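You operate a simulated robot arm through the tools that you are given. There is no shell and no other tool. Be economical: measure what you need, move in short steps, check, and stop when the job is done.

Carry out the task below with a simulated robot arm. There is one attempt and no reset: what you move stays moved.

TASK
Stand the small white cup beside the blue bottle. It goes on the side that lies toward x -1.0, y +0.0 (a direction in the base frame), with about 3 cm between them.

It is judged by the outcome, as a careful person would: the job done as asked, and still so three seconds after it is handed in. It fails if anything else is knocked over, pushed out of place, dropped, spilled or broken.

THE ROBOT
A 7-joint arm with a two-finger parallel gripper, fixed in place. Base frame: the origin is at the foot of the arm, x ahead of it, y to its left, z up; the work surface is at about z = 0. Lengths are in m, angles in rad, forces in N, time in s.
With the tool pointing down near the work surface it reaches from about 0.24 to 0.62 m from the base axis. Its first joint turns from -1.152 to 1.152 rad. Payload 2.6 kg.
Tool frame: the origin (TCP) lies between the finger pads and is the grasp point; the fingertips stand 0.03 m ahead of it; z points along the fingers, y is the line along which they close. The gripper opens to 0.094 m. The fingers are 0.028 m wide and 0.01 m thick; the gripper's body (0.05 by 0.096 m) begins 0.055 m behind the TCP.
Orientation is told as [roll, pitch, yaw] about the base's x, y, z axes, in that order, counted from this pose: with the fingers straight down and closing along the base's y, the tool's x points along the base's -x, its y along +y and its z along -z.

THE INTERFACE
- The arm moves only by the tool arm_command. Its argument "moves" is a list of rows, each a list of 7 numbers: the shift along the tool's x, y, z in m, then the turn, a rotation vector about the tool's x, y, z in rad, then the opening, from 0 (shut) to 1 (fully open). In form: [[dx, dy, dz, ax, ay, az, gripper], ...]. A call has 1 to 8 rows; each row is the pose to reach, as a shift and turn from the pose commanded when the call began, along the tool's axes at that moment. A row lasts 0.2 s, in which the tool goes at most 0.05 m and 0.15 rad; a call with a longer step from one row to the next is refused whole, and so is a gripper value outside its range. A pose out of reach is approached as far as the arm can. The call stops where the force on the tool passes 40 N (or 10 N more than at its start, if that is more) or the arm is blocked; 0.2 s more then pass. The fingers move at their own pace (about 0.072 m/s each) and stop on an object; they squeeze with about 40 N. The grip force told is the motor's: it shows also when the fingers shut on nothing. Time passes only in rows, and 0.2 s behind the last, so rows that repeat a pose let the fingers close. It gives the time, the measured TCP pose, the force on the tool (base axes), the opening and the grip force at its end, in the units of the frame above (readings bear some noise).
- Cameras (640 x 400 px; columns grow to the right, rows downward): "scene" is fixed at [0.0358, 0.4344, 0.5561]; the picture's right is [-0.77, -0.64, 0.00], its down [-0.42, 0.51, -0.75] and it looks along [0.48, -0.58, -0.66] (base axes); focal length 280 px, centre (320, 200). "wrist" rides on the gripper at [-0.037, 0, -0.058] in the tool frame; the picture's right is [0.00, -1.00, 0.00], its down [0.97, 0.00, -0.24] and it looks along [0.24, 0.00, 0.97] (tool axes); focal length 218 px, centre (320, 200).
- camera(camera): a new picture of that camera. No time passes.
- point_at(camera, pixels): for up to 12 pixels [column, row] of the newest picture of that camera ("zoom" is the newest enlarged one), the place [x, y, z] in the base frame of the surface seen there, good to about 0.003 m. No time passes.
- inspect(camera, box): a new picture of the part [left, top, right, bottom] of that camera's present view, enlarged. No time passes.
- job_done(): hands the job in; it is judged then, once.

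Work in short steps. Measure before you move; look again where a grasp or a placing could have gone wrong, and mend it. You have 60 turns and 20 pictures in all, the two below and enlarged ones among them. Open the gripper and draw the arm clear of the work before you hand the job in, unless the task says otherwise; then end with one line.

The tools are called after "Call:" as a command line: name --pt "numbers of a row" for each row, then --argument value for the rest, lists and objects as JSON in quotes. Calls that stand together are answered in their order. arm_command: Moves the arm, as the interface text tells. Its arguments: {"type":"object","properties":{"moves":{"type":"array","items":{"type":"array","items":{"type":"number"}}}},"required":["moves"]} The other tools are called the same way: camera (camera) takes a picture; point_at (camera, pixels) gives the place of the surface under pixels of a picture; inspect (camera, box) takes an enlarged picture of a part of a camera's view; job_done () hands the job in.

At the start:

```text
time_s: 0.0
tool_pos: [0.4273, 0.0097, 0.3286]
tool_rot: [0.0, 0.0, 0.0]
force: [-0.1, -0.1, -0.5]
width: 0.094
grip_force: 0.2
```

scene: 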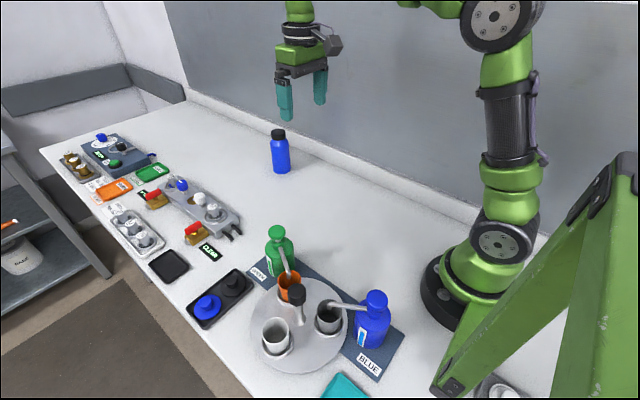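
wrist: 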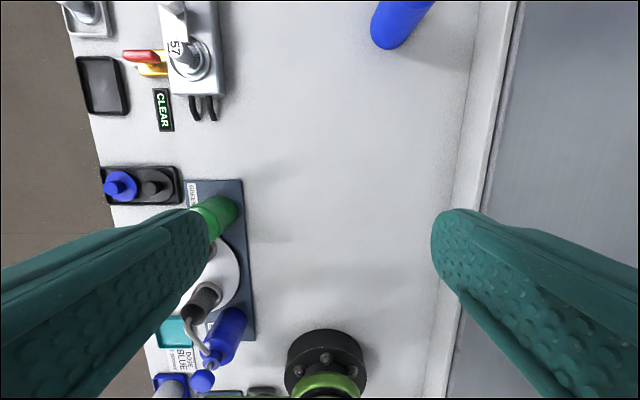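

I see a free-standing blue bottle at (280,150), a blue pump dispenser at (372,320), and several cups near (276,335). I'll enlarge these areas to tell which objects the task means.

Call:
inspect --camera "scene" --box '[220, 210, 420, 400]'

Call:
inspect --camera "scene" --box '[50, 110, 310, 280]'

```text
2.11 times, centred on (320, 305) of scene
```

zoom: 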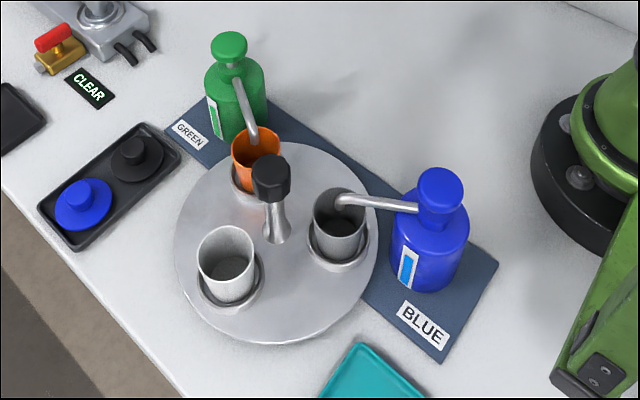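

```text
2.35 times, centred on (180, 195) of scene
```

zoom: 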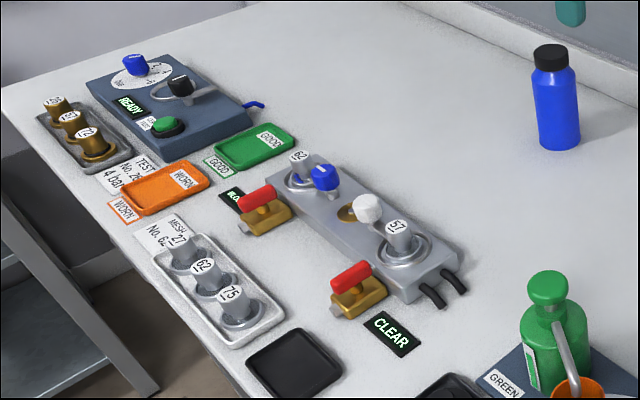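

The white cup stands in the turntable's front recess at (276,335). I'll measure the cup, both blue bottles and the object at (497,388).

Call:
point_at --camera "scene" --pixels '[[276, 323], [264, 328], [288, 328], [276, 346], [275, 354], [279, 133], [281, 155], [281, 172], [376, 300], [372, 330], [298, 292], [297, 325]]'

Call:
inspect --camera "scene" --box '[400, 300, 560, 400]'

Call:
inspect --camera "wrist" --box '[90, 150, 410, 400]'

```text
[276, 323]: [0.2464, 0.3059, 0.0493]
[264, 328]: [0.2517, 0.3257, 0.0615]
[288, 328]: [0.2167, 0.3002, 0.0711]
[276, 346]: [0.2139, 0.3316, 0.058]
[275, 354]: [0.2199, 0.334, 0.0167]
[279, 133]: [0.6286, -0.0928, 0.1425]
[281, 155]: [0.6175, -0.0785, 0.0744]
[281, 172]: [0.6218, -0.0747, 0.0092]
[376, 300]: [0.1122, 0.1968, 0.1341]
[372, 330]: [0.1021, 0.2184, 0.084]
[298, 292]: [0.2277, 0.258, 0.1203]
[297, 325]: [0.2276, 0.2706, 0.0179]
```

```text
4.00 times, centred on (480, 350) of scene
```

zoom: 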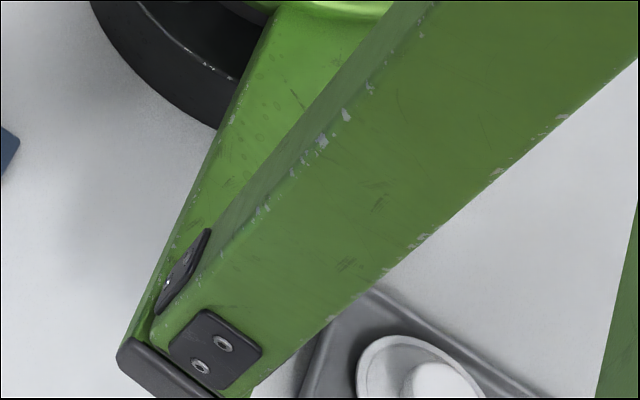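

```text
1.60 times, centred on (250, 275) of wrist
```

zoom: 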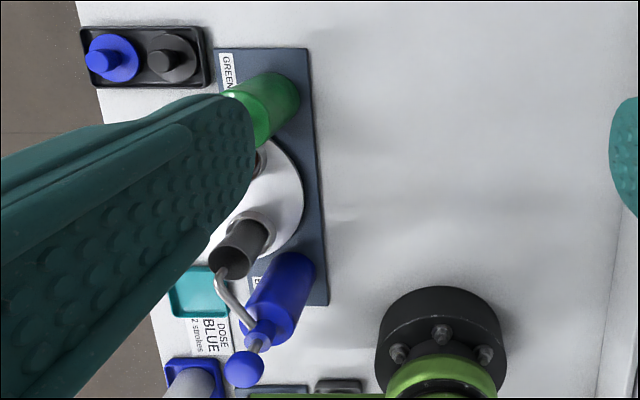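

The pump bottle at about (0.10, 0.21) has no reachable space on its -x side. The black-capped bottle at about (0.63, -0.10) is therefore the target. I'll move high toward the cup at about (0.23, 0.32), yawing +90° so the fingers close along base x and stay clear of the turntable knob.

Call:
arm_command --pt "0.018 0.03 0 0 0 -0.14 0.9" --pt "0.036 0.06 0 0 0 -0.28 0.9" --pt "0.054 0.09 0 0 0 -0.42 0.9" --pt "0.072 0.12 0 0 0 -0.56 0.9" --pt "0.09 0.15 0 0 0 -0.7 0.9" --pt "0.108 0.18 0 0 0 -0.84 0.9" --pt "0.126 0.21 0 0 0 -0.98 0.9" --pt "0.144 0.24 0 0 0 -1.12 0.9"

```text
time_s: 1.8
tool_pos: [0.2832, 0.251, 0.3269]
tool_rot: [-0.001, -0.002, 1.123]
force: [0.0, 0.7, -0.4]
width: 0.0845
grip_force: 0.1
```

Tracking is good. I'll finish the yaw and go above the cup at z of about 0.24.

Call:
arm_command --pt "-0.009 0.019 0.022 0 0 -0.113 0.9" --pt "-0.018 0.038 0.045 0 0 -0.226 0.9" --pt "-0.027 0.057 0.067 0 0 -0.339 0.9" --pt "-0.0354 0.076 0.09 0 0 -0.45 0.9"

Call:
camera --camera "wrist"

```text
time_s: 2.8
tool_pos: [0.2277, 0.3164, 0.2383]
tool_rot: [0.0, 0.001, 1.573]
force: [-0.1, -0.8, -0.4]
width: 0.0848
grip_force: 0.1
```

```text
13 pictures are left
```

wrist: 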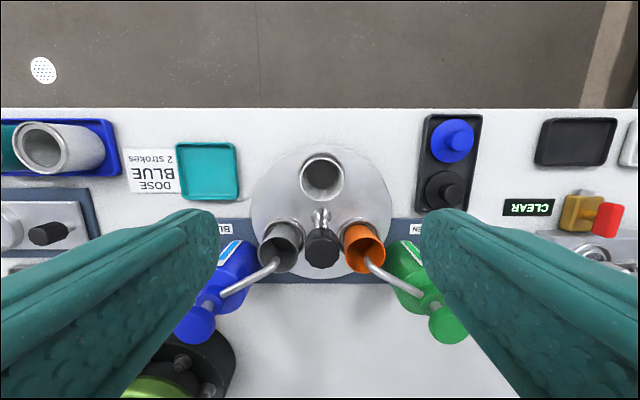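

The cup's rim is centred near (322,177). Another, larger pale cup is at (45,145). I'll enlarge and measure.

Call:
inspect --camera "wrist" --box '[240, 130, 400, 290]'

Call:
point_at --camera "wrist" --pixels '[[322, 158], [301, 177], [344, 177], [322, 199], [322, 182], [322, 240], [45, 145], [15, 145], [75, 145], [322, 150]]'

Call:
inspect --camera "wrist" --box '[0, 90, 200, 260]'

```text
2.50 times, centred on (320, 210) of wrist
```

zoom: 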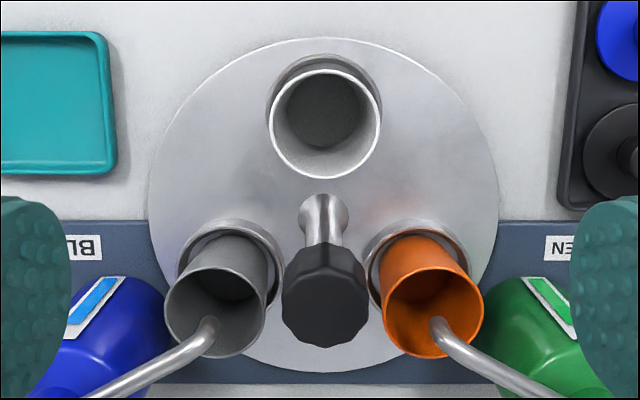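

```text
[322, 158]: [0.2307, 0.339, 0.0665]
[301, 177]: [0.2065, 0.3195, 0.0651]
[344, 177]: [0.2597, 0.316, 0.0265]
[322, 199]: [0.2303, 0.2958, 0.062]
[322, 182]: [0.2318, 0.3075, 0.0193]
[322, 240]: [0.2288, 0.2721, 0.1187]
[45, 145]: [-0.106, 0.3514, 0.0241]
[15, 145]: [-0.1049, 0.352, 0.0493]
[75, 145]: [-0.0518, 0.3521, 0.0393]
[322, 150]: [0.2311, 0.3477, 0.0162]
```

```text
2.35 times, centred on (100, 175) of wrist
```

zoom: 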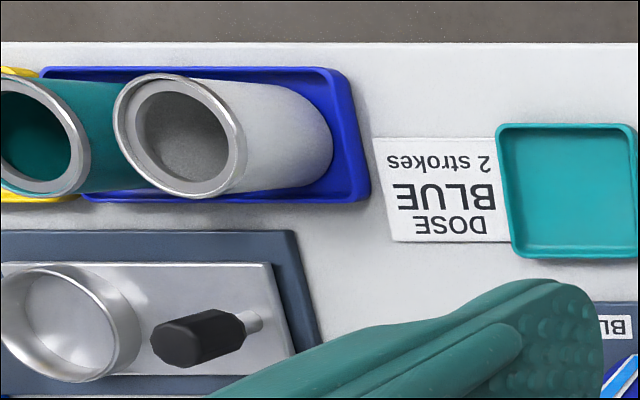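

The small white cup's rim is centred at about (0.2305, 0.3175) with its top at z of about 0.066. I'll check the knob's near edge against the gripper body.

Call:
point_at --camera "wrist" --pixels '[[322, 230], [322, 234], [322, 246], [322, 260], [322, 267], [284, 228], [362, 228], [270, 222], [318, 153]]'

```text
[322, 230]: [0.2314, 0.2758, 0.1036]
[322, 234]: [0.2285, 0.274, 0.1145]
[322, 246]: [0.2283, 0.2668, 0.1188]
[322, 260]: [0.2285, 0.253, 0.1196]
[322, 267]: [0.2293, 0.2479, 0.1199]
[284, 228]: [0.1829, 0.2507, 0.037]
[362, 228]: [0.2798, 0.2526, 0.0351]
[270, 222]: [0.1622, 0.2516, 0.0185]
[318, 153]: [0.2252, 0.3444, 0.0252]
```

The knob edge is at y = 0.276, so the body clears it. The holder lip is at about z = 0.025. I'll descend to TCP z of 0.060 with the fingertips at 0.030.

Call:
arm_command --pt "-0.003 -0.003 0.04 0 0 0 0.85" --pt "-0.003 -0.003 0.08 0 0 0 0.85" --pt "-0.003 -0.003 0.115 0 0 0 0.85" --pt "-0.003 -0.003 0.145 0 0 0 0.85" --pt "-0.003 -0.003 0.165 0 0 0 0.85" --pt "-0.003 -0.003 0.178 0 0 0 0.85" --pt "-0.003 -0.003 0.178 0 0 0 0.85"

Call:
camera --camera "wrist"

```text
time_s: 4.4
tool_pos: [0.2336, 0.3194, 0.0618]
tool_rot: [0.0, 0.001, 1.567]
force: [0.3, -0.1, 0.3]
width: 0.0798
grip_force: 0.1
```

```text
10 pictures are left
```

wrist: 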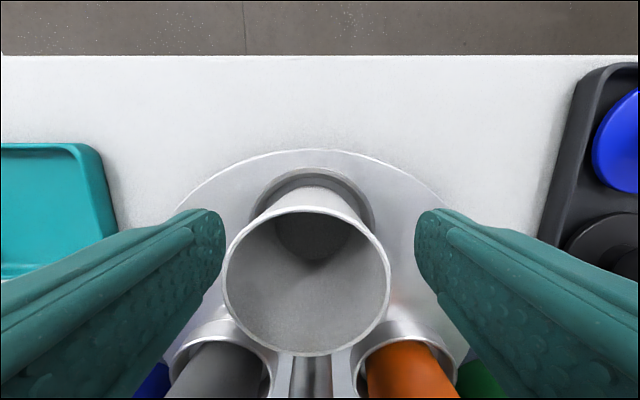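

The rim centre is at column 307 against 320, so the cup is about 3 mm toward -x. I'll shift to centre it, then close.

Call:
arm_command --pt "0 0.0033 0.002 0 0 0 0.75" --pt "0 0.0033 0.002 0 0 0 0.65" --pt "0 0.0033 0.002 0 0 0 0.58" --pt "0 0.0033 0.002 0 0 0 0.52" --pt "0 0.0033 0.002 0 0 0 0.3" --pt "0 0.0033 0.002 0 0 0 0.3" --pt "0 0.0033 0.002 0 0 0 0.3"

```text
time_s: 6.0
tool_pos: [0.23, 0.3183, 0.0609]
tool_rot: [0.003, 0.001, 1.568]
force: [0.5, 0.3, 0.7]
width: 0.0451
grip_force: 39.7
```

The cup is held at a width of 0.045. I'll lift it straight up.

Call:
arm_command --pt "0 0 -0.01 0 0 0 0.3" --pt "0 0 -0.025 0 0 0 0.3" --pt "0 0 -0.05 0 0 0 0.3" --pt "0 0 -0.085 0 0 0 0.3" --pt "0 0 -0.12 0 0 0 0.3" --pt "0 0 -0.155 0 0 0 0.3" --pt "0 0 -0.19 0 0 0 0.3"

Call:
camera --camera "scene"

```text
time_s: 7.6
tool_pos: [0.2275, 0.318, 0.2491]
tool_rot: [0.001, 0.001, 1.569]
force: [-0.1, 0.0, -0.6]
width: 0.045
grip_force: 40.3
```

```text
9 pictures are left
```

scene: 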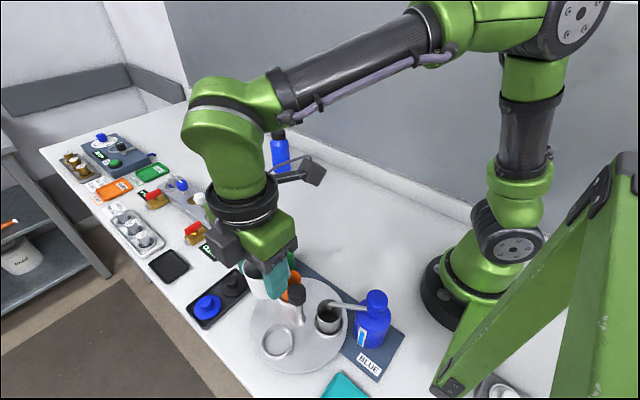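

The cup came up cleanly and the turntable is undisturbed. I'll measure the empty recess floor to get the cup's bottom height, and swing back toward the bottle while undoing the yaw.

Call:
point_at --camera "scene" --pixels '[[277, 342], [278, 348], [258, 360], [281, 155], [278, 165]]'

Call:
arm_command --pt "0.033 -0.023 0 0 0 0.14 0.3" --pt "0.067 -0.047 0 0 0 0.28 0.3" --pt "0.1 -0.07 0 0 0 0.42 0.3" --pt "0.135 -0.095 0 0 0 0.56 0.3" --pt "0.168 -0.118 0 0 0 0.7 0.3" --pt "0.202 -0.142 0 0 0 0.84 0.3" --pt "0.236 -0.166 0 0 0 0.98 0.3" --pt "0.27 -0.19 0 0 0 1.12 0.3"

```text
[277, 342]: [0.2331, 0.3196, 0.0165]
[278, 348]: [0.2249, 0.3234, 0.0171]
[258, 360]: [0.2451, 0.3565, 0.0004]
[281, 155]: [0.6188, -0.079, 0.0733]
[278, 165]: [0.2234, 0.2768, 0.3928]
```

```text
time_s: 9.4
tool_pos: [0.4166, 0.0481, 0.25]
tool_rot: [0.0, 0.001, 0.447]
force: [0.1, 0.8, 0.0]
width: 0.0449
grip_force: 40.4
```

The recess floor is at z = 0.0165, so the cup's bottom sits about 0.044 below the TCP. Next I'll go to about (0.48, -0.10) at yaw 0 and look at the bottle.

Call:
arm_command --pt "0.002 -0.04 0 0 0 0.112 0.3" --pt "0.0035 -0.08 0 0 0 0.224 0.3" --pt "0.005 -0.12 0 0 0 0.336 0.3" --pt "0.007 -0.16 0 0 0 0.447 0.3"

Call:
camera --camera "wrist"

Call:
camera --camera "scene"

```text
time_s: 10.4
tool_pos: [0.482, -0.0985, 0.2498]
tool_rot: [-0.001, 0.0, 0.0]
force: [0.8, 0.3, 0.4]
width: 0.0449
grip_force: 39.9
```

```text
8 pictures are left
```

wrist: 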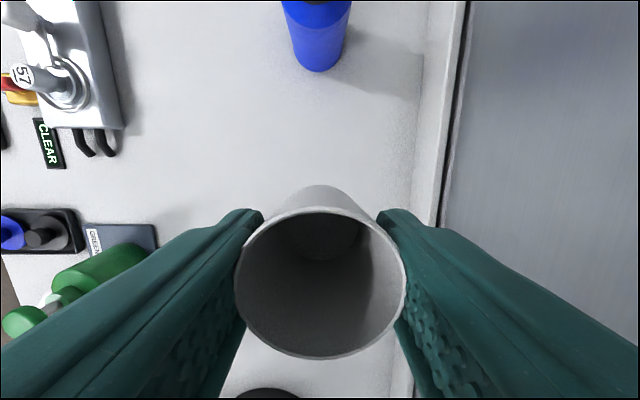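

```text
7 pictures are left
```

scene: 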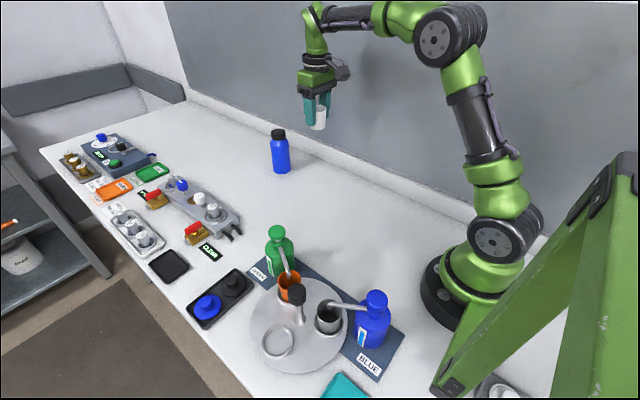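

I'll measure the bottle's near edge and sides in the wrist view, along with the cup rim and the cup's lower wall.

Call:
point_at --camera "wrist" --pixels '[[318, 70], [318, 68], [318, 60], [318, 78], [296, 50], [343, 50], [300, 30], [345, 30], [320, 212], [320, 357], [320, 189]]'

Call:
point_at --camera "scene" --pixels '[[274, 160], [281, 160], [287, 160], [281, 171], [281, 145], [320, 112], [320, 127]]'

```text
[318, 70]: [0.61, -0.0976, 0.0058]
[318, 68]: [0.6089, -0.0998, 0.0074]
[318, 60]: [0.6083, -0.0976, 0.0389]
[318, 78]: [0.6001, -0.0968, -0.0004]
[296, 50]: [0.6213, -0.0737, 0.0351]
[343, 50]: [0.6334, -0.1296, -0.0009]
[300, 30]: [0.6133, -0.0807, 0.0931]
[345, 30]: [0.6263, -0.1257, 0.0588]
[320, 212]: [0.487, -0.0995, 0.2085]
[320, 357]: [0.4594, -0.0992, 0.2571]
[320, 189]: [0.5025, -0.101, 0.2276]
```

```text
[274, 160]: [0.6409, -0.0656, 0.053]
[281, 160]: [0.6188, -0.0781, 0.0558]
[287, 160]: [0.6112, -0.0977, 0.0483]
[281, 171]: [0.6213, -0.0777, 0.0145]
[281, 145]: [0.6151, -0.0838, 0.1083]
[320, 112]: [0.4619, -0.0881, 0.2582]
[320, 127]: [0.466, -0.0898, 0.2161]
```

Bottle: -x face at x = 0.608, centre about (0.641, -0.099). The target cup centre is about (0.555, -0.099). The wrist camera body sits on the tool's -x side, which is +x toward the bottle at yaw 0, so I'll check how bulky it is.

Call:
inspect --camera "scene" --box '[260, 20, 380, 140]'

```text
3.33 times, centred on (320, 80) of scene
```

zoom: 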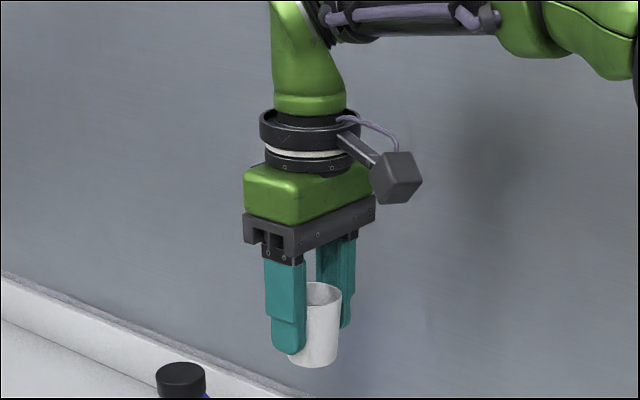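

Call:
point_at --camera "zoom" --pixels '[[395, 180], [415, 180], [245, 215], [245, 190], [245, 230], [265, 255], [290, 245], [270, 340], [262, 130], [275, 60], [285, 320], [180, 385]]'

```text
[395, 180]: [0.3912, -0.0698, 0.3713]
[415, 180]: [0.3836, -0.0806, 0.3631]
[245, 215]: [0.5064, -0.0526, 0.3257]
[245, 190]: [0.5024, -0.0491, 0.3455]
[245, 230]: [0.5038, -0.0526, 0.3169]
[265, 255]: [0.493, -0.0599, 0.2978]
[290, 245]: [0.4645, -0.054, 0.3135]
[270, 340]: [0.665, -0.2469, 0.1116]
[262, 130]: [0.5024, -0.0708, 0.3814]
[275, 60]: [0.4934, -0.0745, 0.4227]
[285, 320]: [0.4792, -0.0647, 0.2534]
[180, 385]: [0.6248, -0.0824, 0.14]
```

Nothing sticks out on the +x side: the body face is only 0.025 from the axis, and the stalk box is on -x. I'll move +0.073 in x, then descend to just above the table.

Call:
arm_command --pt "-0.037 0 0 0 0 0 0.3" --pt "-0.073 0 0 0 0 0 0.3" --pt "-0.073 0 0.035 0 0 0 0.3" --pt "-0.073 0 0.075 0 0 0 0.3" --pt "-0.073 0 0.115 0 0 0 0.3" --pt "-0.073 0 0.15 0 0 0 0.3" --pt "-0.073 0 0.18 0 0 0 0.3" --pt "-0.073 0 0.195 0 0 0 0.3"

Call:
camera --camera "wrist"

Call:
inspect --camera "scene" --box '[230, 100, 370, 200]'

```text
time_s: 12.2
tool_pos: [0.5544, -0.0979, 0.0547]
tool_rot: [0.0, 0.001, 0.003]
force: [0.7, 0.0, -0.1]
width: 0.0449
grip_force: 40.0
```

```text
5 pictures are left
```

wrist: 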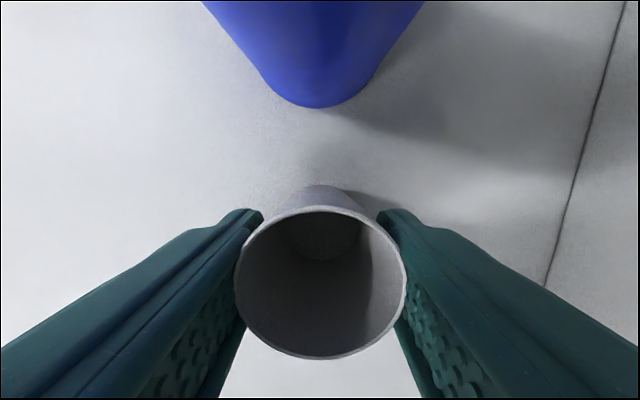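

```text
4.00 times, centred on (300, 150) of scene
```

zoom: 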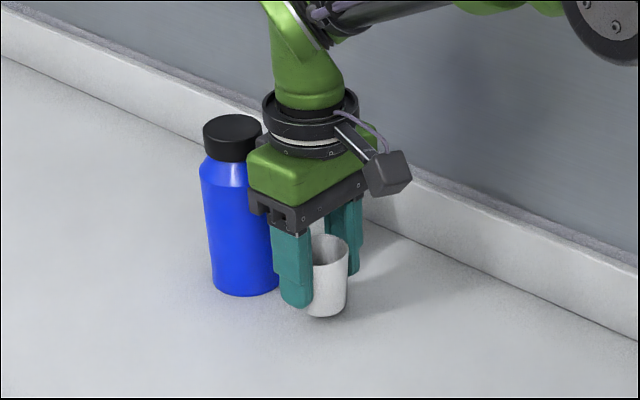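

Alignment looks right, with the bottle at column 318 and the cup at 320. I'll lower slowly to contact, expected at TCP z of about 0.044.

Call:
arm_command --pt "0 0 0.004 0 0 0 0.3" --pt "0 0 0.007 0 0 0 0.3" --pt "0 0 0.009 0 0 0 0.3" --pt "0 0 0.0105 0 0 0 0.3" --pt "0 0 0.0105 0 0 0 0.3"

Call:
point_at --camera "wrist" --pixels '[[318, 104], [318, 95], [320, 188]]'

```text
time_s: 13.4
tool_pos: [0.5559, -0.0994, 0.0448]
tool_rot: [0.0, -0.003, 0.003]
force: [-0.4, 0.0, 2.6]
width: 0.0447
grip_force: 40.0
```

```text
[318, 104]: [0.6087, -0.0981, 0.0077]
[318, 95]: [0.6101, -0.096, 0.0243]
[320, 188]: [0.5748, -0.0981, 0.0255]
```

The 2.6 N reading suggests first contact. I'll lower 1 mm more to confirm.

Call:
arm_command --pt "0 0 0.0007 0 0 0 0.3" --pt "0 0 0.001 0 0 0 0.3"

```text
time_s: 14.0
tool_pos: [0.5555, -0.0975, 0.0436]
tool_rot: [0.0, -0.001, 0.004]
force: [-1.7, 0.8, 9.3]
width: 0.045
grip_force: 40.3
```

Contact is confirmed at 9 N. I'll back off 1 mm and open partway; the fingers have free space along y.

Call:
arm_command --pt "0 0 -0.001 0 0 0 0.3" --pt "0 0 -0.001 0 0 0 0.55" --pt "0 0 -0.001 0 0 0 0.65" --pt "0 0 -0.001 0 0 0 0.75" --pt "0 0 -0.001 0 0 0 0.8"

Call:
camera --camera "wrist"

```text
time_s: 15.2
tool_pos: [0.5553, -0.0985, 0.0443]
tool_rot: [0.0, -0.002, 0.004]
force: [0.5, -0.2, 0.0]
width: 0.0752
grip_force: 0.1
```

```text
3 pictures are left
```

wrist: 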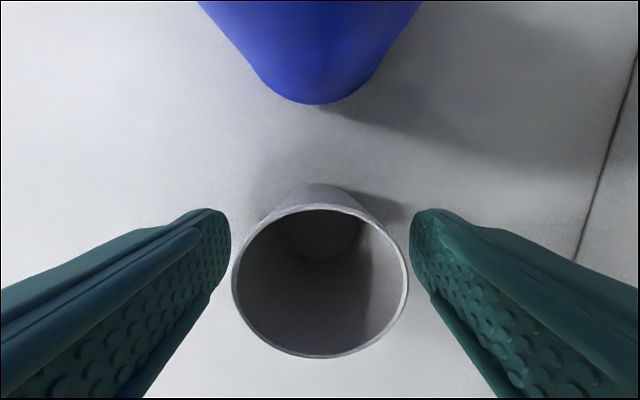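

The cup stands free with clearance to both fingers. I'll lift straight up, then draw back toward the base.

Call:
arm_command --pt "0 0 -0.02 0 0 0 0.8" --pt "0 0 -0.05 0 0 0 0.8" --pt "0 0 -0.09 0 0 0 0.8" --pt "0 0 -0.13 0 0 0 0.8" --pt "0 0 -0.17 0 0 0 0.8" --pt "0.02 0 -0.21 0 0 0 0.8" --pt "0.06 0 -0.23 0 0 0 0.8" --pt "0.1 0 -0.24 0 0 0 0.8"

Call:
camera --camera "scene"

Call:
camera --camera "wrist"

```text
time_s: 17.0
tool_pos: [0.4554, -0.0996, 0.2832]
tool_rot: [-0.001, -0.002, 0.004]
force: [-0.3, 0.3, -0.5]
width: 0.075
grip_force: 0.1
```

```text
2 pictures are left
```

scene: 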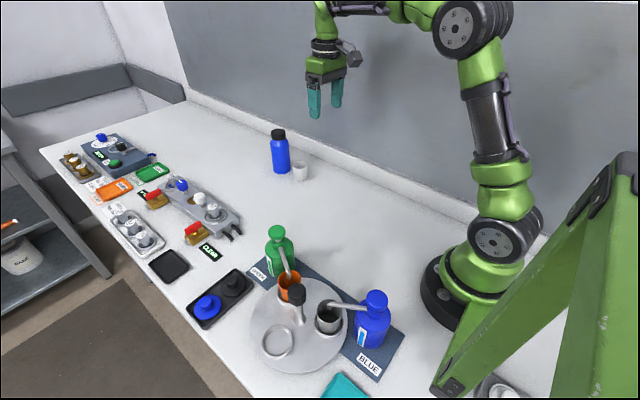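

```text
1 pictures are left
```

wrist: 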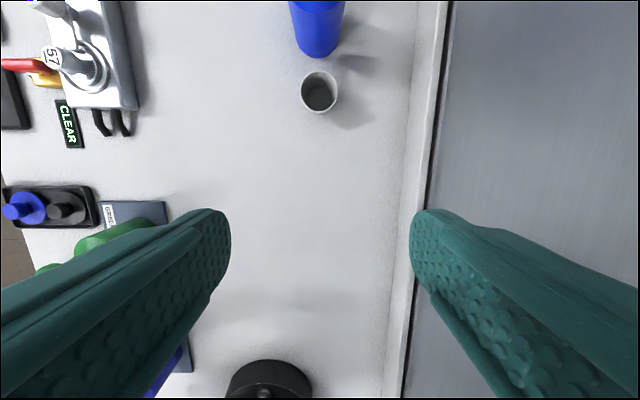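

The cup stands upright at (300,170) in the scene view, next to the bottle, and nothing else has moved. The arm is clear, so I'm handing in.

Call:
job_done

```text
The job is handed in.
```

The small white cup is standing upright on the -x side of the black-capped blue bottle, with a measured gap of about 3 cm, and the arm is clear.
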